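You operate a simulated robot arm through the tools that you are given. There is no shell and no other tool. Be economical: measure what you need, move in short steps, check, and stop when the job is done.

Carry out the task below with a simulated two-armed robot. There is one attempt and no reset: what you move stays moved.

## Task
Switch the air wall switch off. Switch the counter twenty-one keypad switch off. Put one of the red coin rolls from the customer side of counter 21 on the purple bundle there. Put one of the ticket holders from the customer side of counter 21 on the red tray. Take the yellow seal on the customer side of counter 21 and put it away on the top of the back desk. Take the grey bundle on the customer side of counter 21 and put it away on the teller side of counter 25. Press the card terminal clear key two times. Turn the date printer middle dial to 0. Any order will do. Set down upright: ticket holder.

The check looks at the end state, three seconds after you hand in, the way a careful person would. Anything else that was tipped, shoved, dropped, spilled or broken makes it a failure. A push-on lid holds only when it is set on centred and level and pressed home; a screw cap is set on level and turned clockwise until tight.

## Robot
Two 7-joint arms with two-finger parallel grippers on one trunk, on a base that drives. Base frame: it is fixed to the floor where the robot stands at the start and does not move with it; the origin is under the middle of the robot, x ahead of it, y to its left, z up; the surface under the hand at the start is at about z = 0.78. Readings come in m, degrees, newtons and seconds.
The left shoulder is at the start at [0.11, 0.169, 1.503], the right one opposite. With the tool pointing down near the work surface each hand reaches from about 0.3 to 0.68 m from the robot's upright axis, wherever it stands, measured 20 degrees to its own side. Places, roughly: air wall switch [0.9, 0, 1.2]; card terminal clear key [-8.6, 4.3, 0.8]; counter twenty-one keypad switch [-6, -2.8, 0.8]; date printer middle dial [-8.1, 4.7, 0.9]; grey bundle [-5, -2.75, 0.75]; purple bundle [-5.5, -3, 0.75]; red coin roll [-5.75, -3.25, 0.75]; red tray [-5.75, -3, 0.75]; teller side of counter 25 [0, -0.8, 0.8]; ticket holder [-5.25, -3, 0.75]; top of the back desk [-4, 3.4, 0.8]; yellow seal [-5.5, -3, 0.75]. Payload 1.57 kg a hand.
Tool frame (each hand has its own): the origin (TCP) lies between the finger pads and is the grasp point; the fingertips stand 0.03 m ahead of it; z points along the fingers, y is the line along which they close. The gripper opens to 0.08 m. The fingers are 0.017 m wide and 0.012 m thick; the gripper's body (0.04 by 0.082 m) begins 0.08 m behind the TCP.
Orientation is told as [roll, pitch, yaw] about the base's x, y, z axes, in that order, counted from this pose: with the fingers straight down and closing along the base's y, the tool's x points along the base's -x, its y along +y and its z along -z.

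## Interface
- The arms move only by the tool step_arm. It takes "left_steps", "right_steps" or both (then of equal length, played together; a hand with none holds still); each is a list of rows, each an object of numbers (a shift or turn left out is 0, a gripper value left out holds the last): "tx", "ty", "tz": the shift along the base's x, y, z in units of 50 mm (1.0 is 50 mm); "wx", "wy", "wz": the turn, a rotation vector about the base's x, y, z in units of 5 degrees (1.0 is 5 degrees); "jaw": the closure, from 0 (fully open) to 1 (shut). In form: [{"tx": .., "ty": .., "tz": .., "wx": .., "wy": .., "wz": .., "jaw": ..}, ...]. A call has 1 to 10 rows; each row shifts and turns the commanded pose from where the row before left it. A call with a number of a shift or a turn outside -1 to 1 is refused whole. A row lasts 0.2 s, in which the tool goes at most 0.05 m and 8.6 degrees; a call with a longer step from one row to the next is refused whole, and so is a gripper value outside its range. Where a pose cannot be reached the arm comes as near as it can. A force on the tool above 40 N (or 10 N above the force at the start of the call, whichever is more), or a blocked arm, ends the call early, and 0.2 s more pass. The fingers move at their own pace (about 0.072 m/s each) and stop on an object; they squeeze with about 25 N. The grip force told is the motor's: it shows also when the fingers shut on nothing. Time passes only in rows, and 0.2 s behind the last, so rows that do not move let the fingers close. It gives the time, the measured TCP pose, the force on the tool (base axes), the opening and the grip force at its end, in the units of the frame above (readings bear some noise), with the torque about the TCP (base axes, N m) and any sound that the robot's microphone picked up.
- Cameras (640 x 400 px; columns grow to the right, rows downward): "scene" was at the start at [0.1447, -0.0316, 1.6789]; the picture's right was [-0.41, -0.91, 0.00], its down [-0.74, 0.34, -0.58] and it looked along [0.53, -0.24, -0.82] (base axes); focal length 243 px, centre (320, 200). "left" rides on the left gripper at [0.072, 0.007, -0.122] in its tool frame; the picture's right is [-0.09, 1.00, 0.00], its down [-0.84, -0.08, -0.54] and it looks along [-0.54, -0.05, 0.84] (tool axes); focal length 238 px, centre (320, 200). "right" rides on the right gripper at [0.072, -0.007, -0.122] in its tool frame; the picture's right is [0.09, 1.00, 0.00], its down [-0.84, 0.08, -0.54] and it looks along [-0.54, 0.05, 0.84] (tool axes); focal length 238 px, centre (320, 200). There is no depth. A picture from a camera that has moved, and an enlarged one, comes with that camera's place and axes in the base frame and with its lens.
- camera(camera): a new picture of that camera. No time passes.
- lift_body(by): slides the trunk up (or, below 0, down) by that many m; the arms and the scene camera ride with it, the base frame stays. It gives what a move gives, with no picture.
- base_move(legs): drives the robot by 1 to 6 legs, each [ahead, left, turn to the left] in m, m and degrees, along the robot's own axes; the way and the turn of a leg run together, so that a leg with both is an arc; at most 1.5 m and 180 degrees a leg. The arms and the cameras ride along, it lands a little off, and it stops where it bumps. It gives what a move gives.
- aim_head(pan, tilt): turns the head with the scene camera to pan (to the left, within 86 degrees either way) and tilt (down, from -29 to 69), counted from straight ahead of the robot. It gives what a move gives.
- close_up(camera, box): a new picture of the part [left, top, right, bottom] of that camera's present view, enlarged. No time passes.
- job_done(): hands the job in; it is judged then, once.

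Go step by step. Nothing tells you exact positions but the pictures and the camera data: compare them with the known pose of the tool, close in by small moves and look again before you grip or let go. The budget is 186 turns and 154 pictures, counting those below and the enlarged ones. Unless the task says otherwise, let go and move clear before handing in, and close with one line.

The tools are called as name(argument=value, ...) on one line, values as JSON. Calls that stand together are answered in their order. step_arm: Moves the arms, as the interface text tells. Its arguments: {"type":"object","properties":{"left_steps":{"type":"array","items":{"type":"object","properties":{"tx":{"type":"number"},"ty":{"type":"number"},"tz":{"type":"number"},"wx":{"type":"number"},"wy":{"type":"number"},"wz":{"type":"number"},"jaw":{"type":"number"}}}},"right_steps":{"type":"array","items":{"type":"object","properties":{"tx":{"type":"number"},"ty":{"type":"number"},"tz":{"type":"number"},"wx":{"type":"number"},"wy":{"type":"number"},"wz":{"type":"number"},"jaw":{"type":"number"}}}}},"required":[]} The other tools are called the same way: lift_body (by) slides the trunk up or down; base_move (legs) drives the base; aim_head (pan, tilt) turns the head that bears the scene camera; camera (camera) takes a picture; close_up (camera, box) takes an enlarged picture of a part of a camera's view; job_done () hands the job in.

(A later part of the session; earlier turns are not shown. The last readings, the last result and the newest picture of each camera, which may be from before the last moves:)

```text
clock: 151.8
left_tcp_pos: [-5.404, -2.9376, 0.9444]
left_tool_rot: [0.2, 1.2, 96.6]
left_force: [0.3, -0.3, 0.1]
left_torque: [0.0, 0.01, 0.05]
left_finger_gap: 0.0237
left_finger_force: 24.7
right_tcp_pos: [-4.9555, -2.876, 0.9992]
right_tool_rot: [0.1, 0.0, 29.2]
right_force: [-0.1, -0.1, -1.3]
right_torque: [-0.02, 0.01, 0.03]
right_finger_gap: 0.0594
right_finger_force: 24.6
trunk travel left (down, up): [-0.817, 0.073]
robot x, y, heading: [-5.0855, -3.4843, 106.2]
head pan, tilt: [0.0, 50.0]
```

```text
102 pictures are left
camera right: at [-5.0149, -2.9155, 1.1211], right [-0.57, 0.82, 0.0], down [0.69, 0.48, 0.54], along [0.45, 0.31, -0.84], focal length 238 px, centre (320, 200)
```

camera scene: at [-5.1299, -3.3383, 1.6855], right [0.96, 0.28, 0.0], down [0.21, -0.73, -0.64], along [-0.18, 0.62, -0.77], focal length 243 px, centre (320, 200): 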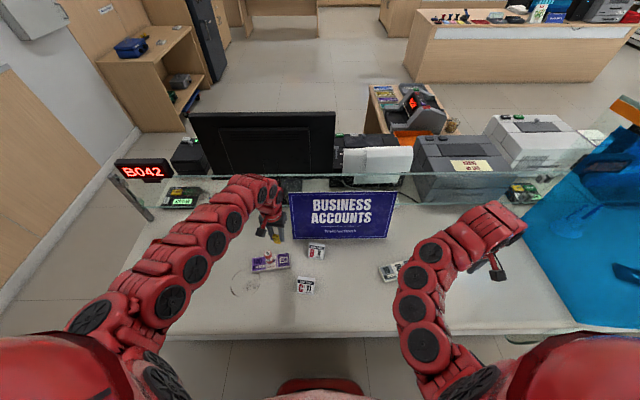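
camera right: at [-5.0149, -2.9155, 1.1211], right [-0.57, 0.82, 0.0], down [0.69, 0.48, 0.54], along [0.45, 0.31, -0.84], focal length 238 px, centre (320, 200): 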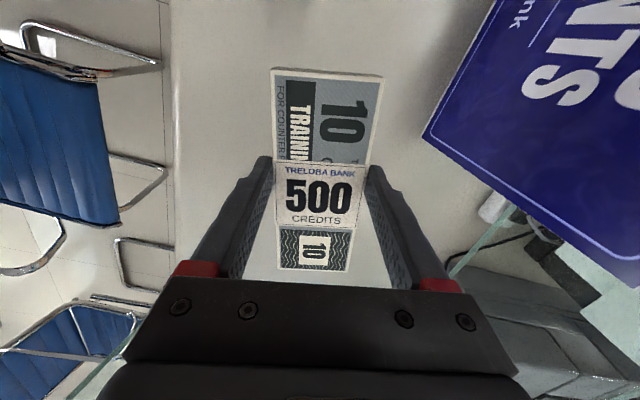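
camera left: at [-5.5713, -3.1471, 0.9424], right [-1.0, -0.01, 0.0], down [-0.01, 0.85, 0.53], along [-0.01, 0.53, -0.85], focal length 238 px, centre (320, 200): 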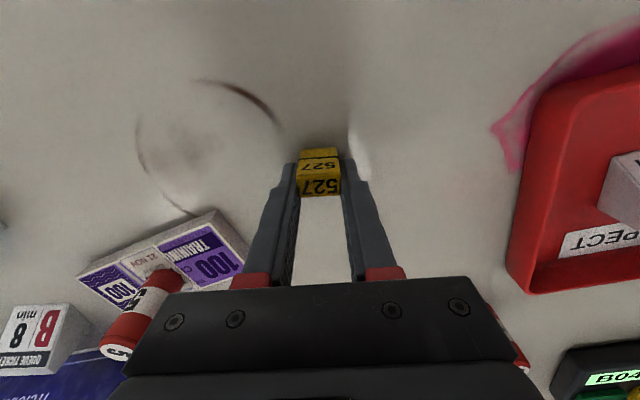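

Both items held. I'll back off, slide left along the counter to its end and drive through the passage into the back office.

base_move(legs=[[-0.22, 0, 0], [0, 1.4, 0]])

aim_head(pan=0, tilt=30)

camera(camera="scene")

```text
clock: 160.0
left_tcp_pos: [-6.6784, -3.5347, 0.9446]
left_tool_rot: [0.0, 1.3, 96.8]
left_force: [0.5, -0.4, -0.2]
left_torque: [0.04, 0.0, -0.03]
left_finger_gap: 0.0236
left_finger_force: 24.6
right_tcp_pos: [-6.2305, -3.4728, 1.0001]
right_tool_rot: [-0.1, 0.0, 29.3]
right_force: [-0.3, 1.0, -0.1]
right_torque: [0.01, -0.02, -0.01]
right_finger_gap: 0.0592
right_finger_force: 24.6
trunk travel left (down, up): [-0.817, 0.073]
robot x, y, heading: [-6.3628, -4.0836, 106.2]
head pan, tilt: [0.0, 50.0]
```

```text
clock: 160.8
left_tcp_pos: [-6.6763, -3.5341, 0.9452]
left_tool_rot: [0.0, 1.1, 96.7]
left_force: [0.3, 0.1, -0.2]
left_torque: [-0.02, 0.0, 0.01]
left_finger_gap: 0.0238
left_finger_force: 24.8
right_tcp_pos: [-6.2308, -3.4711, 0.9991]
right_tool_rot: [-0.1, 0.0, 29.3]
right_force: [-0.6, 0.4, -0.6]
right_torque: [0.04, 0.0, 0.01]
right_finger_gap: 0.0592
right_finger_force: 24.9
trunk travel left (down, up): [-0.817, 0.073]
robot x, y, heading: [-6.3551, -4.0829, 106.2]
head pan, tilt: [0.0, 30.0]
```

```text
101 pictures are left
camera scene: at [-6.4078, -3.92, 1.7145], right [0.96, 0.28, 0.0], down [0.14, -0.48, -0.87], along [-0.24, 0.83, -0.5], focal length 243 px, centre (320, 200)
```

scene: 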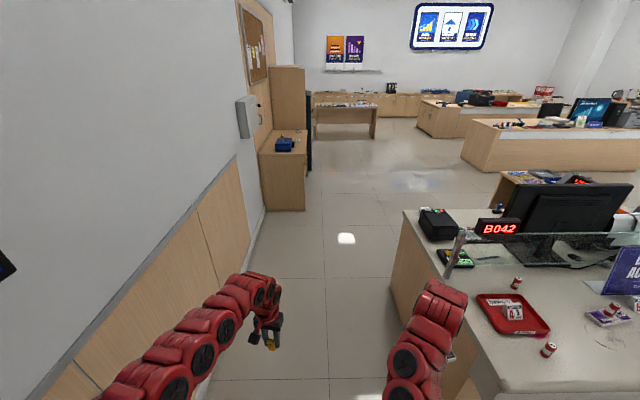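

The passage is clear ahead. Driving through.

base_move(legs=[[0.3, -0.06, 0], [1.0, 0, 0], [1.0, 0, 0]])

aim_head(pan=-25, tilt=20)

camera(camera="scene")

```text
clock: 172.4
left_tcp_pos: [-7.3187, -1.3403, 0.9445]
left_tool_rot: [0.1, 1.2, 99.1]
left_force: [-0.4, 0.2, -0.1]
left_torque: [0.02, -0.04, -0.02]
left_finger_gap: 0.0236
left_finger_force: 25.0
right_tcp_pos: [-6.8739, -1.26, 0.9992]
right_tool_rot: [-0.1, 0.0, 31.7]
right_force: [-0.4, -0.5, -0.2]
right_torque: [-0.01, 0.0, -0.03]
right_finger_gap: 0.0594
right_finger_force: 25.0
trunk travel left (down, up): [-0.817, 0.073]
robot x, y, heading: [-6.9781, -1.8705, 108.8]
head pan, tilt: [0.0, 30.0]
```

```text
clock: 173.3
left_tcp_pos: [-7.3186, -1.341, 0.9445]
left_tool_rot: [0.0, 1.2, 99.1]
left_force: [0.1, -0.7, 0.1]
left_torque: [-0.01, -0.04, -0.04]
left_finger_gap: 0.0237
left_finger_force: 24.8
right_tcp_pos: [-6.8751, -1.2598, 0.9982]
right_tool_rot: [0.0, 0.0, 31.7]
right_force: [0.1, -0.6, -1.5]
right_torque: [0.01, 0.0, 0.01]
right_finger_gap: 0.0592
right_finger_force: 25.4
trunk travel left (down, up): [-0.817, 0.073]
robot x, y, heading: [-6.9771, -1.8746, 108.8]
head pan, tilt: [-25.0, 20.0]
```

```text
100 pictures are left
camera scene: at [-6.9942, -1.7076, 1.7307], right [0.99, -0.11, 0.0], down [-0.04, -0.34, -0.94], along [0.1, 0.93, -0.34], focal length 243 px, centre (320, 200)
```

scene: 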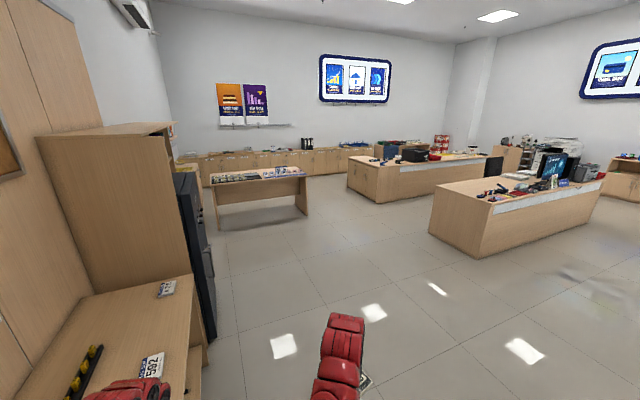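

I see the back desk (far one, left-front corner ≈(-5.3,2.7)), a near desk, a table, and a sideboard along the back wall. I'll drive toward the back desk's left front.

base_move(legs=[[0, 0, -19], [0.3, -0.6, 0], [1.2, -0.5, 0], [1.2, -0.3, 0], [0.8, 0, 0]])

aim_head(pan=-15, tilt=20)

camera(camera="scene")

```text
clock: 194.0
left_tcp_pos: [-5.524, 2.1953, 0.9442]
left_tool_rot: [0.1, 1.1, 76.4]
left_force: [-0.3, 0.9, -0.3]
left_torque: [-0.01, 0.03, -0.03]
left_finger_gap: 0.0239
left_finger_force: 24.5
right_tcp_pos: [-5.0831, 2.1002, 0.9987]
right_tool_rot: [-0.1, 0.0, 9.1]
right_force: [-0.8, -0.3, -0.7]
right_torque: [-0.05, 0.02, -0.01]
right_finger_gap: 0.0594
right_finger_force: 24.8
trunk travel left (down, up): [-0.817, 0.073]
robot x, y, heading: [-5.4162, 1.5719, 86.1]
head pan, tilt: [-25.0, 20.0]
```

```text
clock: 194.7
left_tcp_pos: [-5.5251, 2.1964, 0.9436]
left_tool_rot: [0.0, 1.3, 76.5]
left_force: [0.0, 0.1, -0.8]
left_torque: [-0.01, -0.01, 0.01]
left_finger_gap: 0.0241
left_finger_force: 24.7
right_tcp_pos: [-5.0835, 2.0994, 0.999]
right_tool_rot: [0.0, 0.0, 9.0]
right_force: [-0.7, -0.4, -1.6]
right_torque: [0.0, -0.03, 0.0]
right_finger_gap: 0.059
right_finger_force: 24.4
trunk travel left (down, up): [-0.817, 0.073]
robot x, y, heading: [-5.4146, 1.5694, 85.8]
head pan, tilt: [-15.0, 20.0]
```

```text
99 pictures are left
camera scene: at [-5.38, 1.7386, 1.7306], right [0.95, -0.33, 0.0], down [-0.11, -0.32, -0.94], along [0.31, 0.89, -0.34], focal length 243 px, centre (320, 200)
```

scene: 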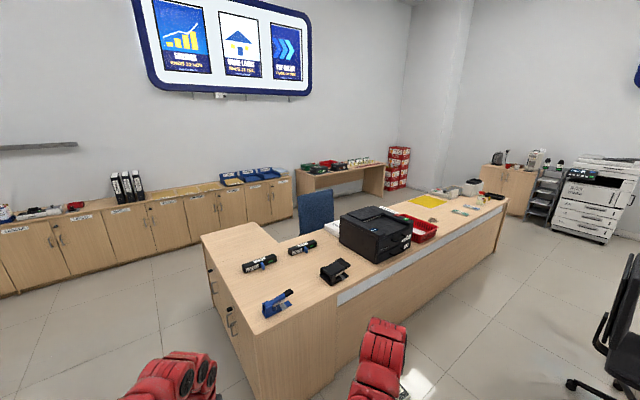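

The back desk is right in front. Zooming on its left part to pick a free spot for the seal.

close_up(camera="scene", box=[190, 200, 390, 340])

```text
2.86 times, centred on (290, 270) of scene
camera zoom: at [-5.38, 1.7386, 1.7306], right [0.95, -0.33, 0.0], down [-0.11, -0.32, -0.94], along [0.31, 0.89, -0.34], focal length 694 px, centre (406, 0)
```

zoom: 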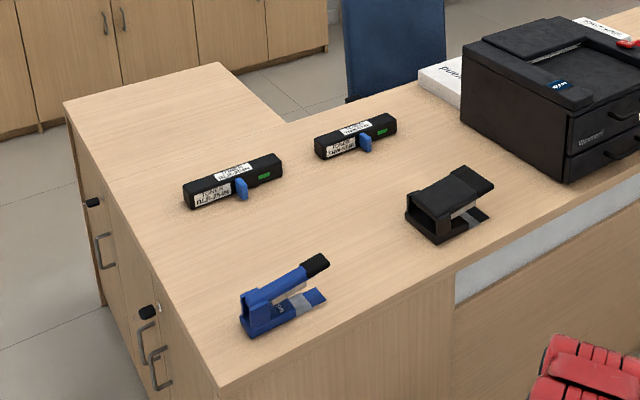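

A free spot is ≈(-5.13,2.94) between stapler, toners and punch. I'll approach the desk front.

base_move(legs=[[0, 0, 4], [0.72, -0.2, 0]])

camera(camera="left")

aim_head(pan=0, tilt=55)

camera(camera="scene")

```text
clock: 199.2
left_tcp_pos: [-5.3726, 2.911, 0.9431]
left_tool_rot: [0.1, 1.1, 80.7]
left_force: [-0.2, -0.5, 0.7]
left_torque: [0.02, -0.02, -0.01]
left_finger_gap: 0.0237
left_finger_force: 25.0
right_tcp_pos: [-4.9261, 2.8475, 0.9993]
right_tool_rot: [-0.1, -0.1, 13.3]
right_force: [0.1, -0.1, -0.3]
right_torque: [-0.02, 0.01, 0.0]
right_finger_gap: 0.0591
right_finger_force: 25.0
trunk travel left (down, up): [-0.817, 0.073]
robot x, y, heading: [-5.2179, 2.2938, 90.4]
head pan, tilt: [-15.0, 20.0]
```

```text
97 pictures are left
camera left: at [-5.3919, 2.8432, 1.0684], right [-0.97, 0.25, 0.0], down [0.21, 0.82, 0.52], along [0.13, 0.51, -0.85], focal length 238 px, centre (320, 200)
```

left: 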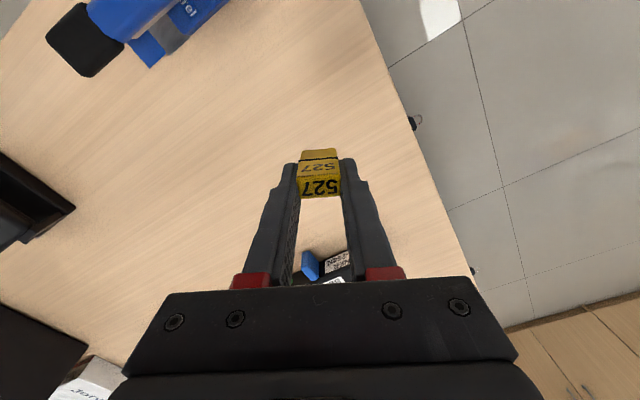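

```text
clock: 200.2
left_tcp_pos: [-5.3715, 2.9106, 0.9437]
left_tool_rot: [0.1, 1.2, 80.7]
left_force: [0.6, 0.5, 0.7]
left_torque: [0.02, -0.04, 0.0]
left_finger_gap: 0.0237
left_finger_force: 25.1
right_tcp_pos: [-4.9254, 2.8465, 0.9992]
right_tool_rot: [-0.1, 0.0, 13.3]
right_force: [0.5, -0.7, 0.1]
right_torque: [-0.02, -0.02, 0.01]
right_finger_gap: 0.0593
right_finger_force: 24.9
trunk travel left (down, up): [-0.817, 0.073]
robot x, y, heading: [-5.2174, 2.3006, 90.5]
head pan, tilt: [0.0, 55.0]
```

```text
96 pictures are left
camera scene: at [-5.2188, 2.4471, 1.6787], right [1.0, 0.0, 0.0], down [0.0, -0.82, -0.57], along [0.0, 0.57, -0.82], focal length 243 px, centre (320, 200)
```

scene: 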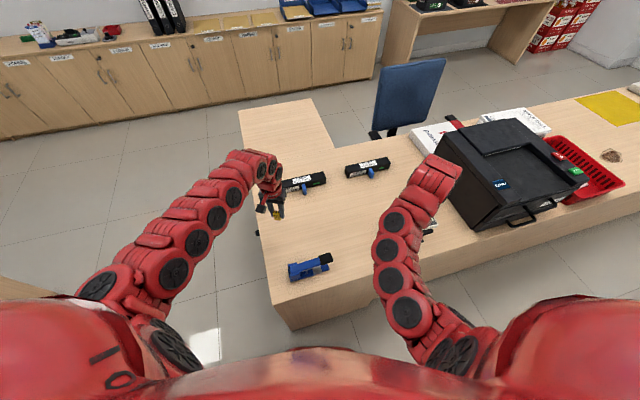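

Free wood lies under and right of the seal. I'll shift 8 cm right and lower, then look.

step_arm(left_steps=[{"tx": 0.8}, {"tx": 0.8}, {"tz": -0.8}, {"tz": -0.8}, {"tz": -0.6}, {}])

camera(camera="left")

```text
clock: 201.6
left_tcp_pos: [-5.293, 2.9104, 0.8337]
left_tool_rot: [0.2, 1.2, 80.7]
left_force: [0.3, 0.3, -0.9]
left_torque: [0.01, 0.03, 0.01]
left_finger_gap: 0.0237
left_finger_force: 25.2
right_tcp_pos: [-4.9253, 2.8467, 0.9992]
right_tool_rot: [-0.1, 0.0, 13.3]
right_force: [0.1, -0.1, -0.3]
right_torque: [-0.02, 0.0, -0.01]
right_finger_gap: 0.0592
right_finger_force: 25.2
trunk travel left (down, up): [-0.817, 0.073]
robot x, y, heading: [-5.2173, 2.2926, 90.1]
head pan, tilt: [0.0, 55.0]
```

```text
95 pictures are left
camera left: at [-5.3125, 2.8432, 0.9576], right [-0.97, 0.25, 0.0], down [0.21, 0.82, 0.52], along [0.13, 0.51, -0.85], focal length 238 px, centre (320, 200)
```

left: 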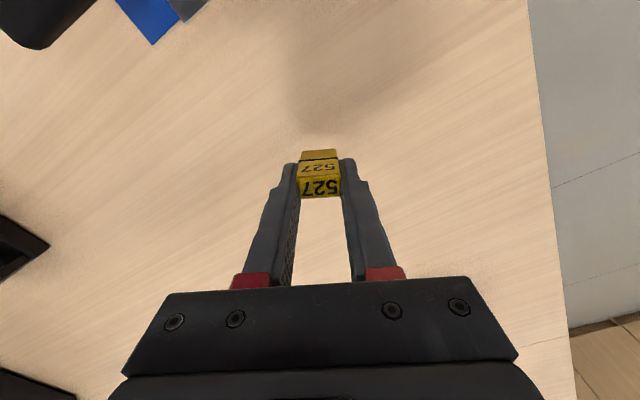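

Still a few cm above. Lowering step by step.

step_arm(left_steps=[{"tz": -0.1}, {"tz": -0.1}, {"tz": -0.1}, {}])

```text
clock: 202.6
left_tcp_pos: [-5.2922, 2.9097, 0.8198]
left_tool_rot: [0.0, 1.4, 80.7]
left_force: [0.3, -0.4, 0.3]
left_torque: [0.01, 0.02, 0.05]
left_finger_gap: 0.0239
left_finger_force: 25.0
right_tcp_pos: [-4.9241, 2.8482, 1.0001]
right_tool_rot: [-0.2, -0.1, 13.3]
right_force: [0.3, -0.6, -0.3]
right_torque: [-0.02, 0.01, -0.02]
right_finger_gap: 0.0592
right_finger_force: 25.3
trunk travel left (down, up): [-0.817, 0.073]
robot x, y, heading: [-5.2184, 2.2961, 90.2]
head pan, tilt: [0.0, 55.0]
```

step_arm(left_steps=[{"tz": -0.1}, {"tz": -0.1}, {"tz": -0.1}, {}])

camera(camera="left")

```text
clock: 203.6
left_tcp_pos: [-5.2945, 2.9072, 0.8072]
left_tool_rot: [0.1, 1.0, 80.7]
left_force: [-0.1, -0.6, 0.2]
left_torque: [-0.01, 0.02, -0.01]
left_finger_gap: 0.024
left_finger_force: 24.6
left hand out of reach, approached as far as the arm can: row 2
right_tcp_pos: [-4.9254, 2.8475, 1.0008]
right_tool_rot: [-0.1, 0.0, 13.3]
right_force: [-0.3, 0.2, -0.2]
right_torque: [-0.02, -0.02, 0.03]
right_finger_gap: 0.0591
right_finger_force: 25.0
trunk travel left (down, up): [-0.817, 0.073]
robot x, y, heading: [-5.2161, 2.2952, 90.2]
head pan, tilt: [0.0, 55.0]
```

```text
94 pictures are left
camera left: at [-5.3138, 2.8391, 0.93], right [-0.97, 0.25, 0.0], down [0.22, 0.82, 0.53], along [0.13, 0.51, -0.85], focal length 238 px, centre (320, 200)
```

left: 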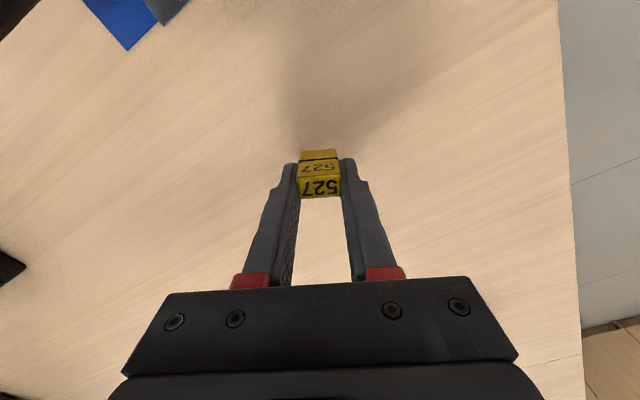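

The arm nears its reach limit; lift the hand 5 cm, lower the trunk 6 cm, then continue.

step_arm(left_steps=[{"tz": 1}])

lift_body(by=-0.06)

step_arm(left_steps=[{"tz": -0.1}, {"tz": -0.1}, {}])

```text
clock: 204.0
left_tcp_pos: [-5.2948, 2.9072, 0.856]
left_tool_rot: [0.0, 1.1, 80.6]
left_force: [-0.3, 0.0, 0.6]
left_torque: [-0.01, -0.04, 0.04]
left_finger_gap: 0.0238
left_finger_force: 24.9
right_tcp_pos: [-4.9247, 2.8462, 1.0001]
right_tool_rot: [0.0, 0.0, 13.2]
right_force: [-1.2, -0.6, -1.1]
right_torque: [0.04, 0.04, 0.0]
right_finger_gap: 0.0593
right_finger_force: 24.7
trunk travel left (down, up): [-0.817, 0.073]
robot x, y, heading: [-5.2169, 2.298, 90.4]
head pan, tilt: [0.0, 55.0]
```

```text
clock: 205.0
left_tcp_pos: [-5.2963, 2.9075, 0.7936]
left_tool_rot: [0.1, 1.2, 80.7]
left_force: [-0.5, -0.4, -0.2]
left_torque: [0.0, -0.01, -0.04]
left_finger_gap: 0.0236
left_finger_force: 25.1
right_tcp_pos: [-4.9257, 2.8483, 0.9392]
right_tool_rot: [-0.1, 0.0, 13.2]
right_force: [-0.5, 0.2, -1.9]
right_torque: [0.02, -0.01, 0.0]
right_finger_gap: 0.0592
right_finger_force: 25.1
trunk travel left (down, up): [-0.757, 0.133]
robot x, y, heading: [-5.2149, 2.2973, 90.4]
head pan, tilt: [0.0, 55.0]
```

```text
clock: 205.8
left_tcp_pos: [-5.2948, 2.9071, 0.7837]
left_tool_rot: [0.2, 1.1, 80.6]
left_force: [-1.1, 5.8, 14.1]
left_torque: [0.06, 0.0, -0.02]
left_finger_gap: 0.0237
left_finger_force: 25.4
right_tcp_pos: [-4.9252, 2.8476, 0.9405]
right_tool_rot: [0.0, 0.0, 13.3]
right_force: [-0.7, 0.6, -0.3]
right_torque: [0.01, 0.0, 0.02]
right_finger_gap: 0.0593
right_finger_force: 25.1
trunk travel left (down, up): [-0.757, 0.133]
robot x, y, heading: [-5.2149, 2.2953, 90.1]
head pan, tilt: [0.0, 55.0]
```

Contact with the desk (z≈0.745). Release and rise.

step_arm(left_steps=[{"jaw": 0}, {}, {}, {"tz": 0.5}, {"tz": 0.9}, {"tz": 0.9}])

camera(camera="left")

aim_head(pan=50, tilt=20)

camera(camera="scene")

```text
clock: 207.2
left_tcp_pos: [-5.2958, 2.9072, 0.9003]
left_tool_rot: [0.0, 1.4, 80.8]
left_force: [0.5, -0.1, 0.2]
left_torque: [0.01, 0.01, 0.0]
left_finger_gap: 0.0801
left_finger_force: 0.0
right_tcp_pos: [-4.9241, 2.8478, 0.9391]
right_tool_rot: [-0.1, 0.0, 13.2]
right_force: [0.3, -0.7, -1.3]
right_torque: [0.05, 0.02, -0.04]
right_finger_gap: 0.0592
right_finger_force: 25.0
trunk travel left (down, up): [-0.757, 0.133]
robot x, y, heading: [-5.217, 2.2956, 90.2]
head pan, tilt: [0.0, 55.0]
```

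```text
93 pictures are left
camera left: at [-5.3152, 2.8397, 1.0233], right [-0.97, 0.25, 0.0], down [0.22, 0.83, 0.52], along [0.13, 0.51, -0.85], focal length 238 px, centre (320, 200)
```

left: 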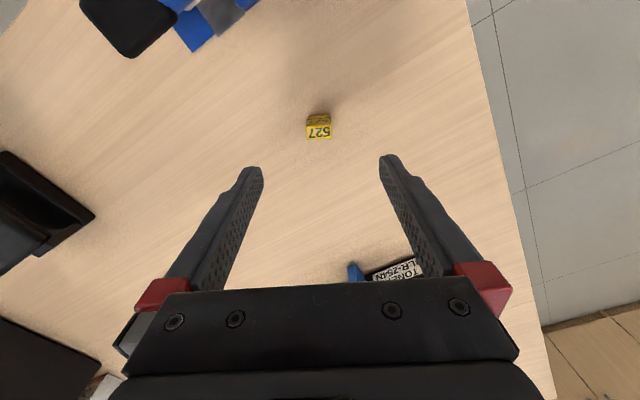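

```text
clock: 208.4
left_tcp_pos: [-5.2963, 2.9076, 0.8975]
left_tool_rot: [0.1, 1.4, 80.8]
left_force: [-0.8, -0.2, 0.7]
left_torque: [-0.01, 0.0, 0.05]
left_finger_gap: 0.0798
left_finger_force: 0.0
right_tcp_pos: [-4.9251, 2.8477, 0.9394]
right_tool_rot: [0.0, -0.1, 13.3]
right_force: [-0.4, -0.1, -0.9]
right_torque: [-0.01, 0.04, -0.02]
right_finger_gap: 0.0592
right_finger_force: 24.8
trunk travel left (down, up): [-0.757, 0.133]
robot x, y, heading: [-5.2177, 2.2959, 90.1]
head pan, tilt: [50.0, 20.0]
```

```text
92 pictures are left
camera scene: at [-5.2901, 2.4349, 1.6706], right [0.64, 0.77, 0.0], down [0.26, -0.22, -0.94], along [-0.72, 0.6, -0.34], focal length 243 px, centre (320, 200)
```

scene: 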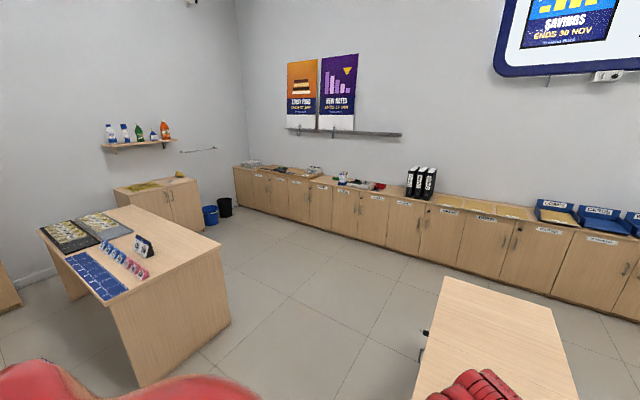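

The seal stands on the desk. Card terminal and date printer are on the back-wall sideboard near its left end. Zoom there, then drive around the table toward it.

close_up(camera="scene", box=[225, 145, 395, 215])

step_arm(left_steps=[{"tz": 0.8}], right_steps=[{"tz": 0.8}])

base_move(legs=[[-0.4, 0, 0], [0, 1.05, 0], [0, 0, 16.5], [1.5, 0, 0], [0.5, 1.3, 0]])

aim_head(pan=0, tilt=40)

camera(camera="scene")

```text
3.76 times, centred on (310, 180) of scene
camera zoom: at [-5.2901, 2.4349, 1.6706], right [0.64, 0.77, 0.0], down [0.26, -0.22, -0.94], along [-0.72, 0.6, -0.34], focal length 914 px, centre (358, 275)
```

zoom: 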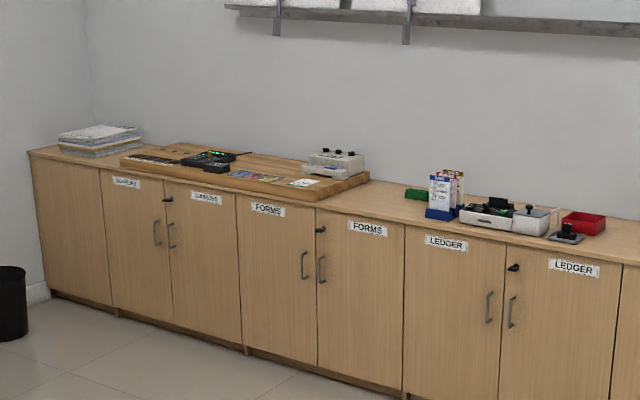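

```text
clock: 208.8
left_tcp_pos: [-5.2916, 2.9135, 0.9368]
left_tool_rot: [0.2, 1.4, 80.7]
left_force: [0.0, 0.2, 0.7]
left_torque: [-0.01, 0.01, 0.0]
left_finger_gap: 0.08
left_finger_force: 0.2
left hand out of reach, approached as far as the arm can: row 1
right_tcp_pos: [-4.9237, 2.8512, 0.9484]
right_tool_rot: [-0.1, -0.1, 13.4]
right_force: [0.2, 0.0, -1.1]
right_torque: [0.02, 0.03, -0.01]
right_finger_gap: 0.0593
right_finger_force: 25.2
right hand out of reach, approached as far as the arm can: row 1
trunk travel left (down, up): [-0.757, 0.133]
robot x, y, heading: [-5.2152, 2.2957, 90.5]
head pan, tilt: [50.0, 20.0]
```

```text
clock: 230.7
left_tcp_pos: [-8.369, 3.9229, 0.9361]
left_tool_rot: [0.2, 1.4, 99.9]
left_force: [-0.5, 0.6, 0.6]
left_torque: [0.02, 0.0, -0.01]
left_finger_gap: 0.0799
left_finger_force: 0.1
right_tcp_pos: [-8.0009, 3.9837, 0.9478]
right_tool_rot: [0.0, -0.1, 32.7]
right_force: [0.1, 0.6, -0.6]
right_torque: [-0.03, 0.0, 0.03]
right_finger_gap: 0.0594
right_finger_force: 24.9
trunk travel left (down, up): [-0.757, 0.133]
robot x, y, heading: [-8.0898, 3.3665, 109.7]
head pan, tilt: [50.0, 20.0]
```

```text
clock: 231.9
left_tcp_pos: [-8.3684, 3.922, 0.9367]
left_tool_rot: [0.1, 1.4, 100.1]
left_force: [1.1, 0.3, -0.8]
left_torque: [-0.01, 0.02, 0.0]
left_finger_gap: 0.0801
left_finger_force: 0.2
right_tcp_pos: [-8.0006, 3.9836, 0.9479]
right_tool_rot: [0.0, -0.1, 32.7]
right_force: [-0.3, 0.3, -0.8]
right_torque: [0.0, -0.01, 0.0]
right_finger_gap: 0.0591
right_finger_force: 24.8
trunk travel left (down, up): [-0.757, 0.133]
robot x, y, heading: [-8.0947, 3.3637, 109.3]
head pan, tilt: [0.0, 40.0]
```

```text
90 pictures are left
camera scene: at [-8.1501, 3.5189, 1.6393], right [0.94, 0.34, 0.0], down [0.22, -0.61, -0.77], along [-0.26, 0.72, -0.64], focal length 243 px, centre (320, 200)
```

scene: 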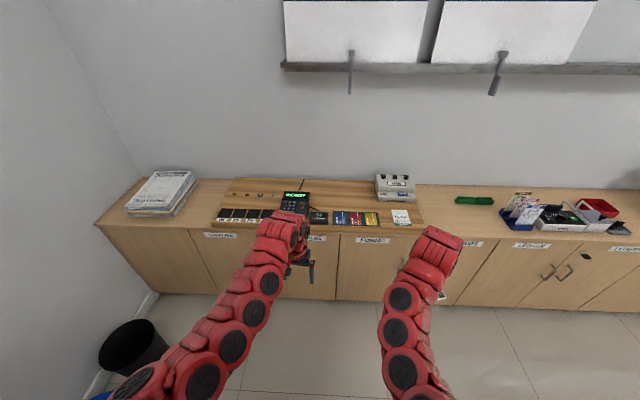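

Card terminal (READY) and date printer with three dials are ahead. Zooming on them.

close_up(camera="scene", box=[205, 170, 345, 258])

close_up(camera="scene", box=[355, 160, 435, 210])

```text
4.55 times, centred on (275, 214) of scene
camera zoom: at [-8.1501, 3.5189, 1.6393], right [0.94, 0.34, 0.0], down [0.22, -0.61, -0.77], along [-0.26, 0.72, -0.64], focal length 1104 px, centre (524, 136)
```

zoom: 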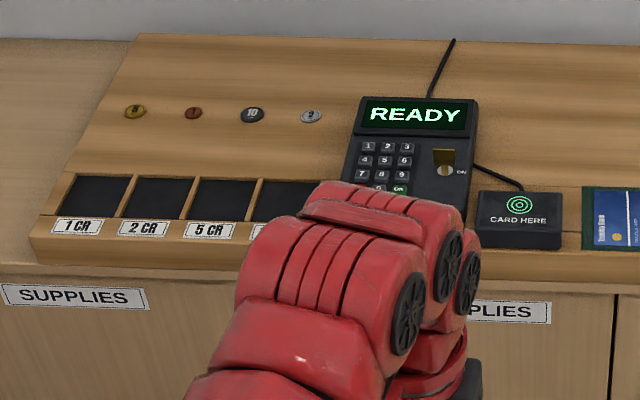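

```text
8.00 times, centred on (395, 185) of scene
camera zoom: at [-8.1501, 3.5189, 1.6393], right [0.94, 0.34, 0.0], down [0.22, -0.61, -0.77], along [-0.26, 0.72, -0.64], focal length 1943 px, centre (-280, 320)
```

zoom: 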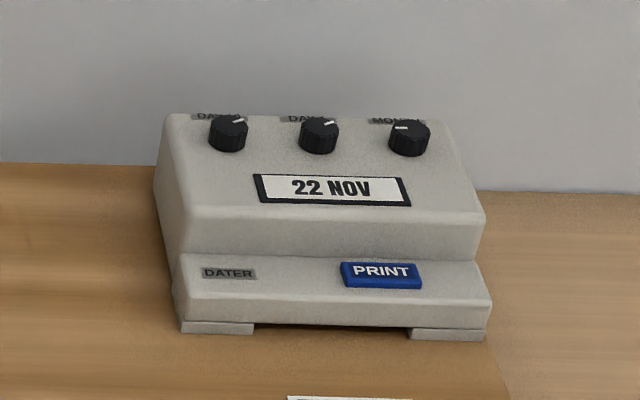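

Date shows "22 NOV"; the middle dial is the day units. The card terminal is at ≈(-8.58,4.30). First the terminal: move ahead 0.42 m and look with the left wrist camera.

base_move(legs=[[0.42, 0, 0]])

camera(camera="left")

```text
clock: 234.4
left_tcp_pos: [-8.5126, 4.3093, 0.9368]
left_tool_rot: [0.2, 1.4, 100.6]
left_force: [0.1, 0.3, -0.1]
left_torque: [-0.03, -0.01, 0.01]
left_finger_gap: 0.08
left_finger_force: 0.1
right_tcp_pos: [-8.1465, 4.375, 0.9482]
right_tool_rot: [0.0, -0.1, 33.2]
right_force: [0.4, -0.7, -1.7]
right_torque: [-0.01, 0.02, -0.02]
right_finger_gap: 0.0593
right_finger_force: 25.1
trunk travel left (down, up): [-0.757, 0.133]
robot x, y, heading: [-8.2359, 3.7537, 110.2]
head pan, tilt: [0.0, 40.0]
```

```text
87 pictures are left
camera left: at [-8.5084, 4.2404, 1.0607], right [-1.0, -0.09, 0.0], down [-0.08, 0.85, 0.52], along [-0.05, 0.52, -0.85], focal length 238 px, centre (320, 200)
```

left: 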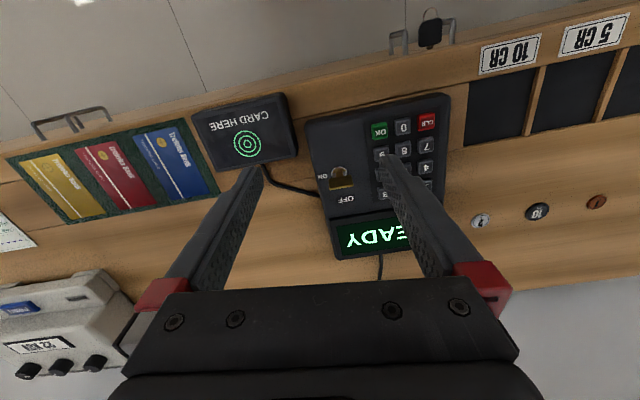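

CLR (red) key is at ≈(-8.613,4.284,0.834), the corner key. I'll close the fingers, align yaw +6°, move above it slightly offset outward, and check.

step_arm(left_steps=[{"tx": -0.7, "ty": -0.2, "wz": 1, "jaw": 1}, {"tx": -0.7, "ty": -0.2, "wz": 0.2}, {"tx": -0.68, "ty": -0.2}, {"tz": -0.8}, {}])

camera(camera="left")

close_up(camera="scene", box=[200, 190, 360, 290])

```text
clock: 235.7
left_tcp_pos: [-8.6068, 4.2866, 0.8947]
left_tool_rot: [0.0, 1.4, 106.4]
left_force: [0.3, -0.1, -0.4]
left_torque: [0.0, -0.01, 0.0]
left_finger_gap: 0.0
left_finger_force: 21.4
left hand out of reach, approached as far as the arm can: row 2
right_tcp_pos: [-8.1445, 4.3735, 0.947]
right_tool_rot: [0.0, -0.1, 33.0]
right_force: [0.6, -0.2, -1.4]
right_torque: [0.0, -0.01, -0.02]
right_finger_gap: 0.0592
right_finger_force: 25.1
trunk travel left (down, up): [-0.757, 0.133]
robot x, y, heading: [-8.2335, 3.7545, 110.3]
head pan, tilt: [0.0, 40.0]
```

```text
86 pictures are left
camera left: at [-8.5949, 4.2182, 1.0192], right [-0.98, -0.19, 0.0], down [-0.17, 0.84, 0.52], along [-0.1, 0.51, -0.85], focal length 238 px, centre (320, 200)
```

left: 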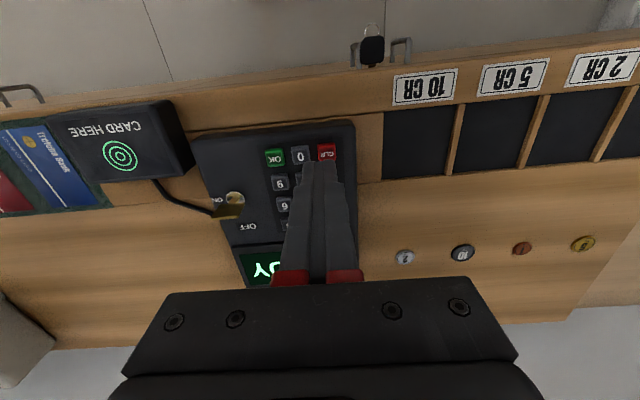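

```text
4.00 times, centred on (280, 240) of scene
camera zoom: at [-8.2917, 3.9077, 1.6393], right [0.94, 0.34, 0.0], down [0.22, -0.6, -0.77], along [-0.26, 0.72, -0.64], focal length 972 px, centre (480, 40)
```

zoom: 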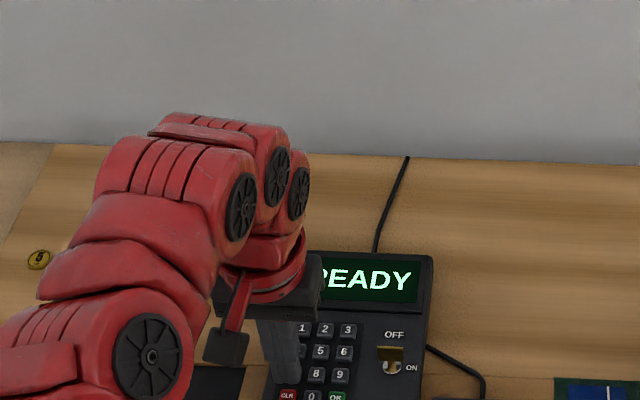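

CLR confirmed at (-8.613,4.284). Fine shift and lower close to the key.

step_arm(left_steps=[{"tx": -0.2, "ty": -0.15}, {"tz": -0.3}, {}])

close_up(camera="left", box=[240, 110, 400, 210])

```text
clock: 236.4
left_tcp_pos: [-8.6157, 4.2786, 0.8813]
left_tool_rot: [0.0, 1.3, 106.5]
left_force: [-0.1, 0.6, -0.3]
left_torque: [0.02, 0.01, -0.01]
left_finger_gap: 0.0
left_finger_force: 21.5
right_tcp_pos: [-8.1447, 4.3745, 0.9477]
right_tool_rot: [0.0, -0.1, 33.1]
right_force: [0.1, 0.0, -0.4]
right_torque: [0.02, 0.0, 0.03]
right_finger_gap: 0.0594
right_finger_force: 24.9
trunk travel left (down, up): [-0.757, 0.133]
robot x, y, heading: [-8.2326, 3.7554, 110.2]
head pan, tilt: [0.0, 40.0]
```

```text
4.00 times, centred on (320, 160) of left
camera zoom: at [-8.6048, 4.2094, 1.0047], right [-0.98, -0.19, 0.0], down [-0.17, 0.84, 0.52], along [-0.1, 0.51, -0.85], focal length 953 px, centre (320, 360)
```

zoom: 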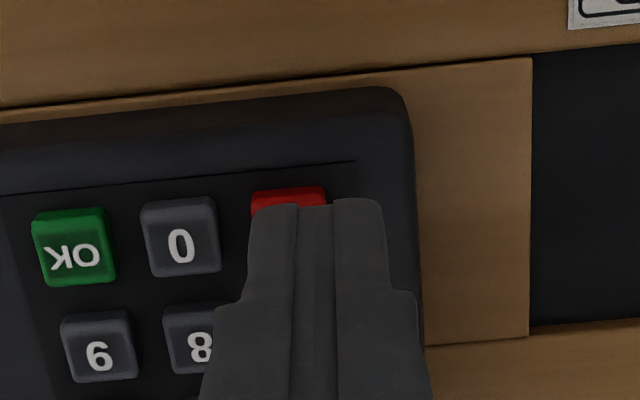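

Tip sits over CLR and clear of 0 and 8. Press slowly, listening for a click.

step_arm(left_steps=[{"tz": -0.25}, {"tz": -0.06}, {"tz": -0.06}, {"tz": -0.06}, {"tz": -0.06}])

```text
clock: 237.7
left_tcp_pos: [-8.6161, 4.2785, 0.8565]
left_tool_rot: [0.1, 1.3, 106.6]
left_force: [-0.8, -0.6, 1.9]
left_torque: [0.03, 0.04, -0.01]
left_finger_gap: 0.0
left_finger_force: 21.5
right_tcp_pos: [-8.1451, 4.375, 0.9477]
right_tool_rot: [-0.1, -0.1, 33.2]
right_force: [0.1, 0.5, -1.9]
right_torque: [0.02, 0.0, -0.01]
right_finger_gap: 0.0593
right_finger_force: 25.0
trunk travel left (down, up): [-0.757, 0.133]
robot x, y, heading: [-8.2333, 3.7572, 109.9]
head pan, tilt: [0.0, 40.0]
heard: click
```

A click — first press. Lift and press again.

step_arm(left_steps=[{"tz": 0.3}, {}, {}])

step_arm(left_steps=[{"tz": -0.12}, {"tz": -0.06}, {"tz": -0.06}, {"tz": -0.06}])

```text
clock: 238.4
left_tcp_pos: [-8.6154, 4.279, 0.8719]
left_tool_rot: [0.2, 1.4, 106.5]
left_force: [0.5, 0.2, -0.4]
left_torque: [-0.01, -0.02, 0.0]
left_finger_gap: 0.0
left_finger_force: 21.0
right_tcp_pos: [-8.145, 4.3739, 0.9482]
right_tool_rot: [-0.1, -0.1, 33.2]
right_force: [-0.8, 0.7, -1.0]
right_torque: [0.0, -0.01, 0.0]
right_finger_gap: 0.0594
right_finger_force: 24.7
trunk travel left (down, up): [-0.757, 0.133]
robot x, y, heading: [-8.2324, 3.7539, 109.8]
head pan, tilt: [0.0, 40.0]
```

```text
clock: 239.4
left_tcp_pos: [-8.616, 4.279, 0.8573]
left_tool_rot: [0.0, 1.4, 106.4]
left_force: [-0.3, 2.0, 3.2]
left_torque: [0.09, 0.02, -0.01]
left_finger_gap: 0.0
left_finger_force: 21.3
right_tcp_pos: [-8.1455, 4.3741, 0.9469]
right_tool_rot: [0.0, -0.1, 33.1]
right_force: [0.2, 0.3, -0.3]
right_torque: [0.01, 0.01, 0.02]
right_finger_gap: 0.0595
right_finger_force: 25.0
trunk travel left (down, up): [-0.757, 0.133]
robot x, y, heading: [-8.2328, 3.7559, 110.0]
head pan, tilt: [0.0, 40.0]
heard: click
```

Second click. Lift clear and inspect the terminal.

step_arm(left_steps=[{"tz": 0.5}, {"tz": 0.9}, {"tz": 0.6, "jaw": 0.4}, {"tx": 0.9, "ty": 0.2}, {"tx": 0.9, "ty": 0.2}])

camera(camera="left")

```text
clock: 240.7
left_tcp_pos: [-8.5252, 4.3043, 0.927]
left_tool_rot: [0.2, 1.4, 106.5]
left_force: [-0.2, 0.6, 0.5]
left_torque: [0.0, 0.01, -0.01]
left_finger_gap: 0.048
left_finger_force: 0.1
left hand out of reach, approached as far as the arm can: row 2, 3
right_tcp_pos: [-8.1457, 4.375, 0.9473]
right_tool_rot: [-0.1, -0.1, 33.1]
right_force: [-0.1, -0.4, -1.2]
right_torque: [-0.02, 0.01, 0.0]
right_finger_gap: 0.0593
right_finger_force: 24.8
trunk travel left (down, up): [-0.757, 0.133]
robot x, y, heading: [-8.2301, 3.7556, 110.0]
head pan, tilt: [0.0, 40.0]
```

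```text
83 pictures are left
camera left: at [-8.5143, 4.2362, 1.0515], right [-0.98, -0.2, 0.0], down [-0.17, 0.84, 0.52], along [-0.1, 0.51, -0.85], focal length 238 px, centre (320, 200)
```

left: 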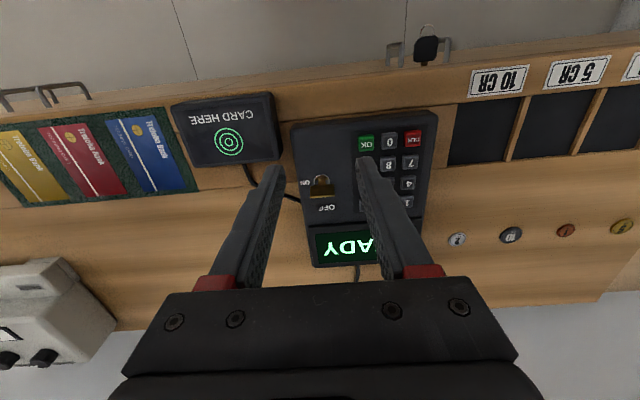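

CLR pressed twice and the terminal reads READY. The middle knob triangulates to ≈(-8.125,4.713,0.87). Raise the trunk, slide right and approach the printer.

lift_body(by=0.08)

base_move(legs=[[0, -0.42, 0], [0.22, 0, 0]])

camera(camera="left")

camera(camera="scene")

```text
clock: 241.8
left_tcp_pos: [-8.5259, 4.3046, 1.0085]
left_tool_rot: [0.2, 1.4, 106.5]
left_force: [0.1, 0.0, -0.3]
left_torque: [0.01, 0.02, -0.01]
left_finger_gap: 0.0478
left_finger_force: 0.0
right_tcp_pos: [-8.146, 4.375, 1.0269]
right_tool_rot: [0.0, -0.1, 33.1]
right_force: [0.5, 0.1, -0.6]
right_torque: [-0.04, 0.0, 0.04]
right_finger_gap: 0.0595
right_finger_force: 25.1
trunk travel left (down, up): [-0.837, 0.053]
robot x, y, heading: [-8.2366, 3.7549, 109.9]
head pan, tilt: [0.0, 40.0]
```

```text
clock: 245.7
left_tcp_pos: [-8.2102, 4.6543, 1.0066]
left_tool_rot: [0.3, 1.2, 106.9]
left_force: [-0.3, 0.5, -0.6]
left_torque: [0.0, -0.03, 0.01]
left_finger_gap: 0.0482
left_finger_force: 0.0
right_tcp_pos: [-7.8297, 4.7267, 1.028]
right_tool_rot: [0.1, -0.1, 33.5]
right_force: [-0.1, 0.1, -0.5]
right_torque: [-0.03, 0.0, 0.03]
right_finger_gap: 0.0595
right_finger_force: 25.5
trunk travel left (down, up): [-0.837, 0.053]
robot x, y, heading: [-7.9128, 4.1034, 110.1]
head pan, tilt: [0.0, 40.0]
```

```text
82 pictures are left
camera left: at [-8.1972, 4.5863, 1.1317], right [-0.98, -0.2, 0.0], down [-0.17, 0.84, 0.52], along [-0.11, 0.51, -0.85], focal length 238 px, centre (320, 200)
```

left: 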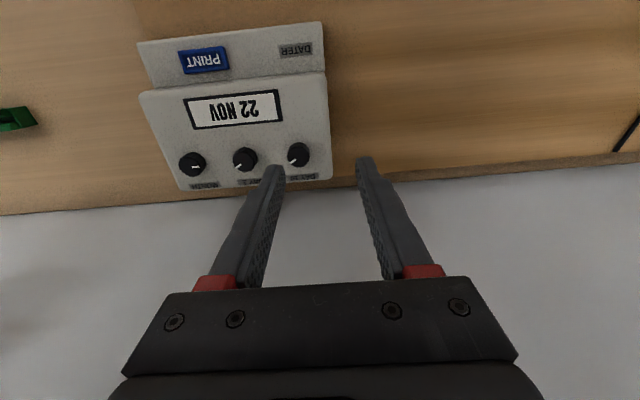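

```text
81 pictures are left
camera scene: at [-7.9709, 4.2599, 1.7194], right [0.94, 0.35, 0.0], down [0.22, -0.6, -0.77], along [-0.27, 0.72, -0.64], focal length 243 px, centre (320, 200)
```

scene: 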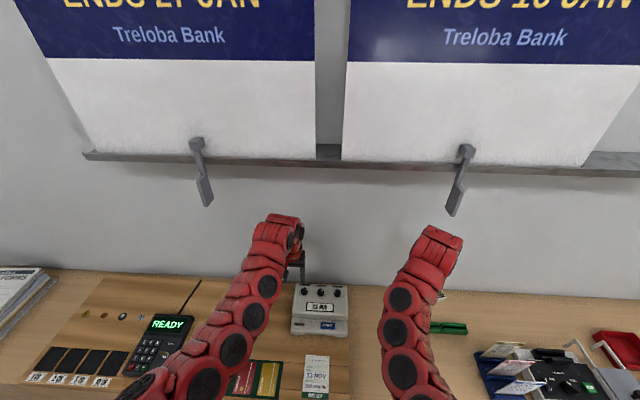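

The wrist camera sees the dials; zoom to judge pointer and tilt.

close_up(camera="left", box=[130, 15, 340, 200])

close_up(camera="scene", box=[270, 265, 370, 345])

```text
2.16 times, centred on (235, 108) of left
camera zoom: at [-8.1972, 4.5863, 1.1317], right [-0.98, -0.2, 0.0], down [-0.17, 0.84, 0.52], along [-0.11, 0.51, -0.85], focal length 515 px, centre (504, 400)
```

zoom: 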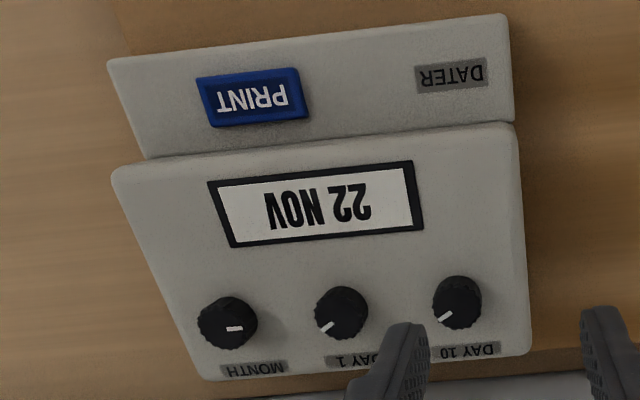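

```text
5.00 times, centred on (320, 305) of scene
camera zoom: at [-7.9709, 4.2599, 1.7194], right [0.94, 0.35, 0.0], down [0.22, -0.6, -0.77], along [-0.27, 0.72, -0.64], focal length 1214 px, centre (320, -325)
```

zoom: 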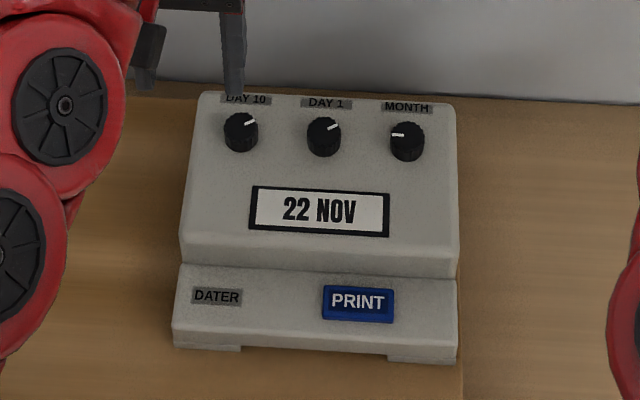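

Knobs look near vertical, pointer about 72° clockwise → value 2 of 10. I'll pre-rotate the hand −35° and centre above the middle knob.

step_arm(left_steps=[{"wz": -1, "tx": 0.75, "ty": 0.5}, {"wz": -1, "tx": 0.75, "ty": 0.5}, {"wz": -1}, {"wz": -1}, {"wz": -1}, {"wz": -1}, {"wz": -1}, {"tz": -0.9}, {}])

camera(camera="left")

```text
clock: 247.7
left_tcp_pos: [-8.1145, 4.6761, 0.9606]
left_tool_rot: [0.6, 1.0, 82.4]
left_force: [-0.2, 0.3, -0.2]
left_torque: [0.01, 0.01, -0.01]
left_finger_gap: 0.0484
left_finger_force: 0.0
left hand out of reach, approached as far as the arm can: row 4, 5, 6, 7
right_tcp_pos: [-7.8296, 4.7275, 1.0279]
right_tool_rot: [0.0, -0.2, 33.5]
right_force: [-0.4, 0.7, -1.1]
right_torque: [0.01, 0.0, -0.02]
right_finger_gap: 0.0592
right_finger_force: 25.2
trunk travel left (down, up): [-0.837, 0.053]
robot x, y, heading: [-7.9146, 4.1087, 110.3]
head pan, tilt: [0.0, 40.0]
```

```text
78 pictures are left
camera left: at [-8.1314, 4.6081, 1.0854], right [-0.97, 0.22, 0.01], down [0.19, 0.83, 0.53], along [0.11, 0.51, -0.85], focal length 238 px, centre (320, 200)
```

left: 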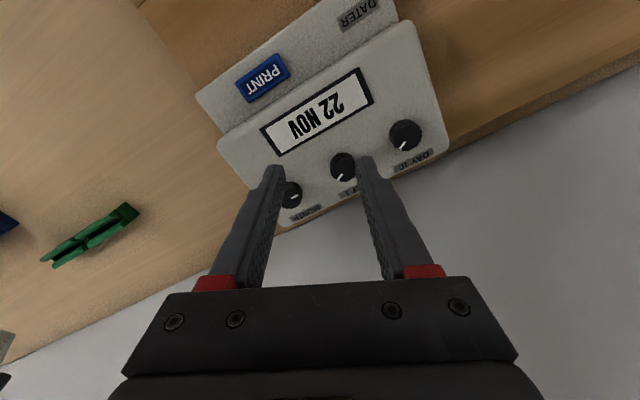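

Wrist limit stopped the pre-rotation at yaw 82°, which is fine. Shift to centre on the knob and check.

step_arm(left_steps=[{"tx": -0.4, "ty": 0.52}, {"tz": -0.5}, {}])

camera(camera="left")

```text
clock: 248.5
left_tcp_pos: [-8.1137, 4.676, 0.936]
left_tool_rot: [0.6, 1.0, 82.4]
left_force: [1.7, 0.6, -0.5]
left_torque: [-0.02, -0.01, -0.02]
left_finger_gap: 0.048
left_finger_force: 0.1
left hand out of reach, approached as far as the arm can: row 1
right_tcp_pos: [-7.8289, 4.727, 1.0276]
right_tool_rot: [0.0, -0.1, 33.5]
right_force: [-0.5, -0.4, -1.0]
right_torque: [-0.02, 0.0, -0.01]
right_finger_gap: 0.0593
right_finger_force: 24.9
trunk travel left (down, up): [-0.837, 0.053]
robot x, y, heading: [-7.9132, 4.1064, 110.5]
head pan, tilt: [0.0, 40.0]
```

```text
77 pictures are left
camera left: at [-8.1308, 4.607, 1.0598], right [-0.98, 0.22, 0.01], down [0.19, 0.83, 0.53], along [0.11, 0.52, -0.85], focal length 238 px, centre (320, 200)
```

left: 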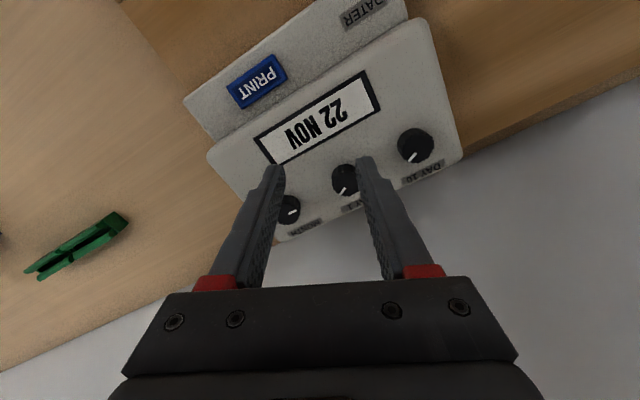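

At the wrist limit, so rotate back +15° first and then shift.

step_arm(left_steps=[{"wz": 1}, {"wz": 1}, {"wz": 1}, {"tx": -0.4, "ty": 0.52}, {}])

camera(camera="left")

```text
clock: 249.7
left_tcp_pos: [-8.1351, 4.7003, 0.9381]
left_tool_rot: [0.5, 1.0, 97.3]
left_force: [-0.4, 0.0, 0.2]
left_torque: [0.02, -0.01, -0.01]
left_finger_gap: 0.0478
left_finger_force: 0.1
right_tcp_pos: [-7.8304, 4.7278, 1.0277]
right_tool_rot: [0.0, 0.0, 33.5]
right_force: [0.3, 0.7, -0.4]
right_torque: [-0.02, 0.0, -0.04]
right_finger_gap: 0.0592
right_finger_force: 25.4
trunk travel left (down, up): [-0.837, 0.053]
robot x, y, heading: [-7.9124, 4.1064, 110.2]
head pan, tilt: [0.0, 40.0]
```

```text
76 pictures are left
camera left: at [-8.1335, 4.6307, 1.0618], right [-1.0, -0.04, 0.01], down [-0.03, 0.85, 0.53], along [-0.03, 0.53, -0.85], focal length 238 px, centre (320, 200)
```

left: 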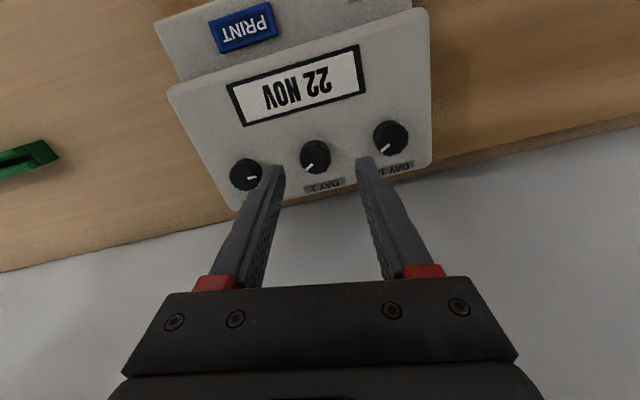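

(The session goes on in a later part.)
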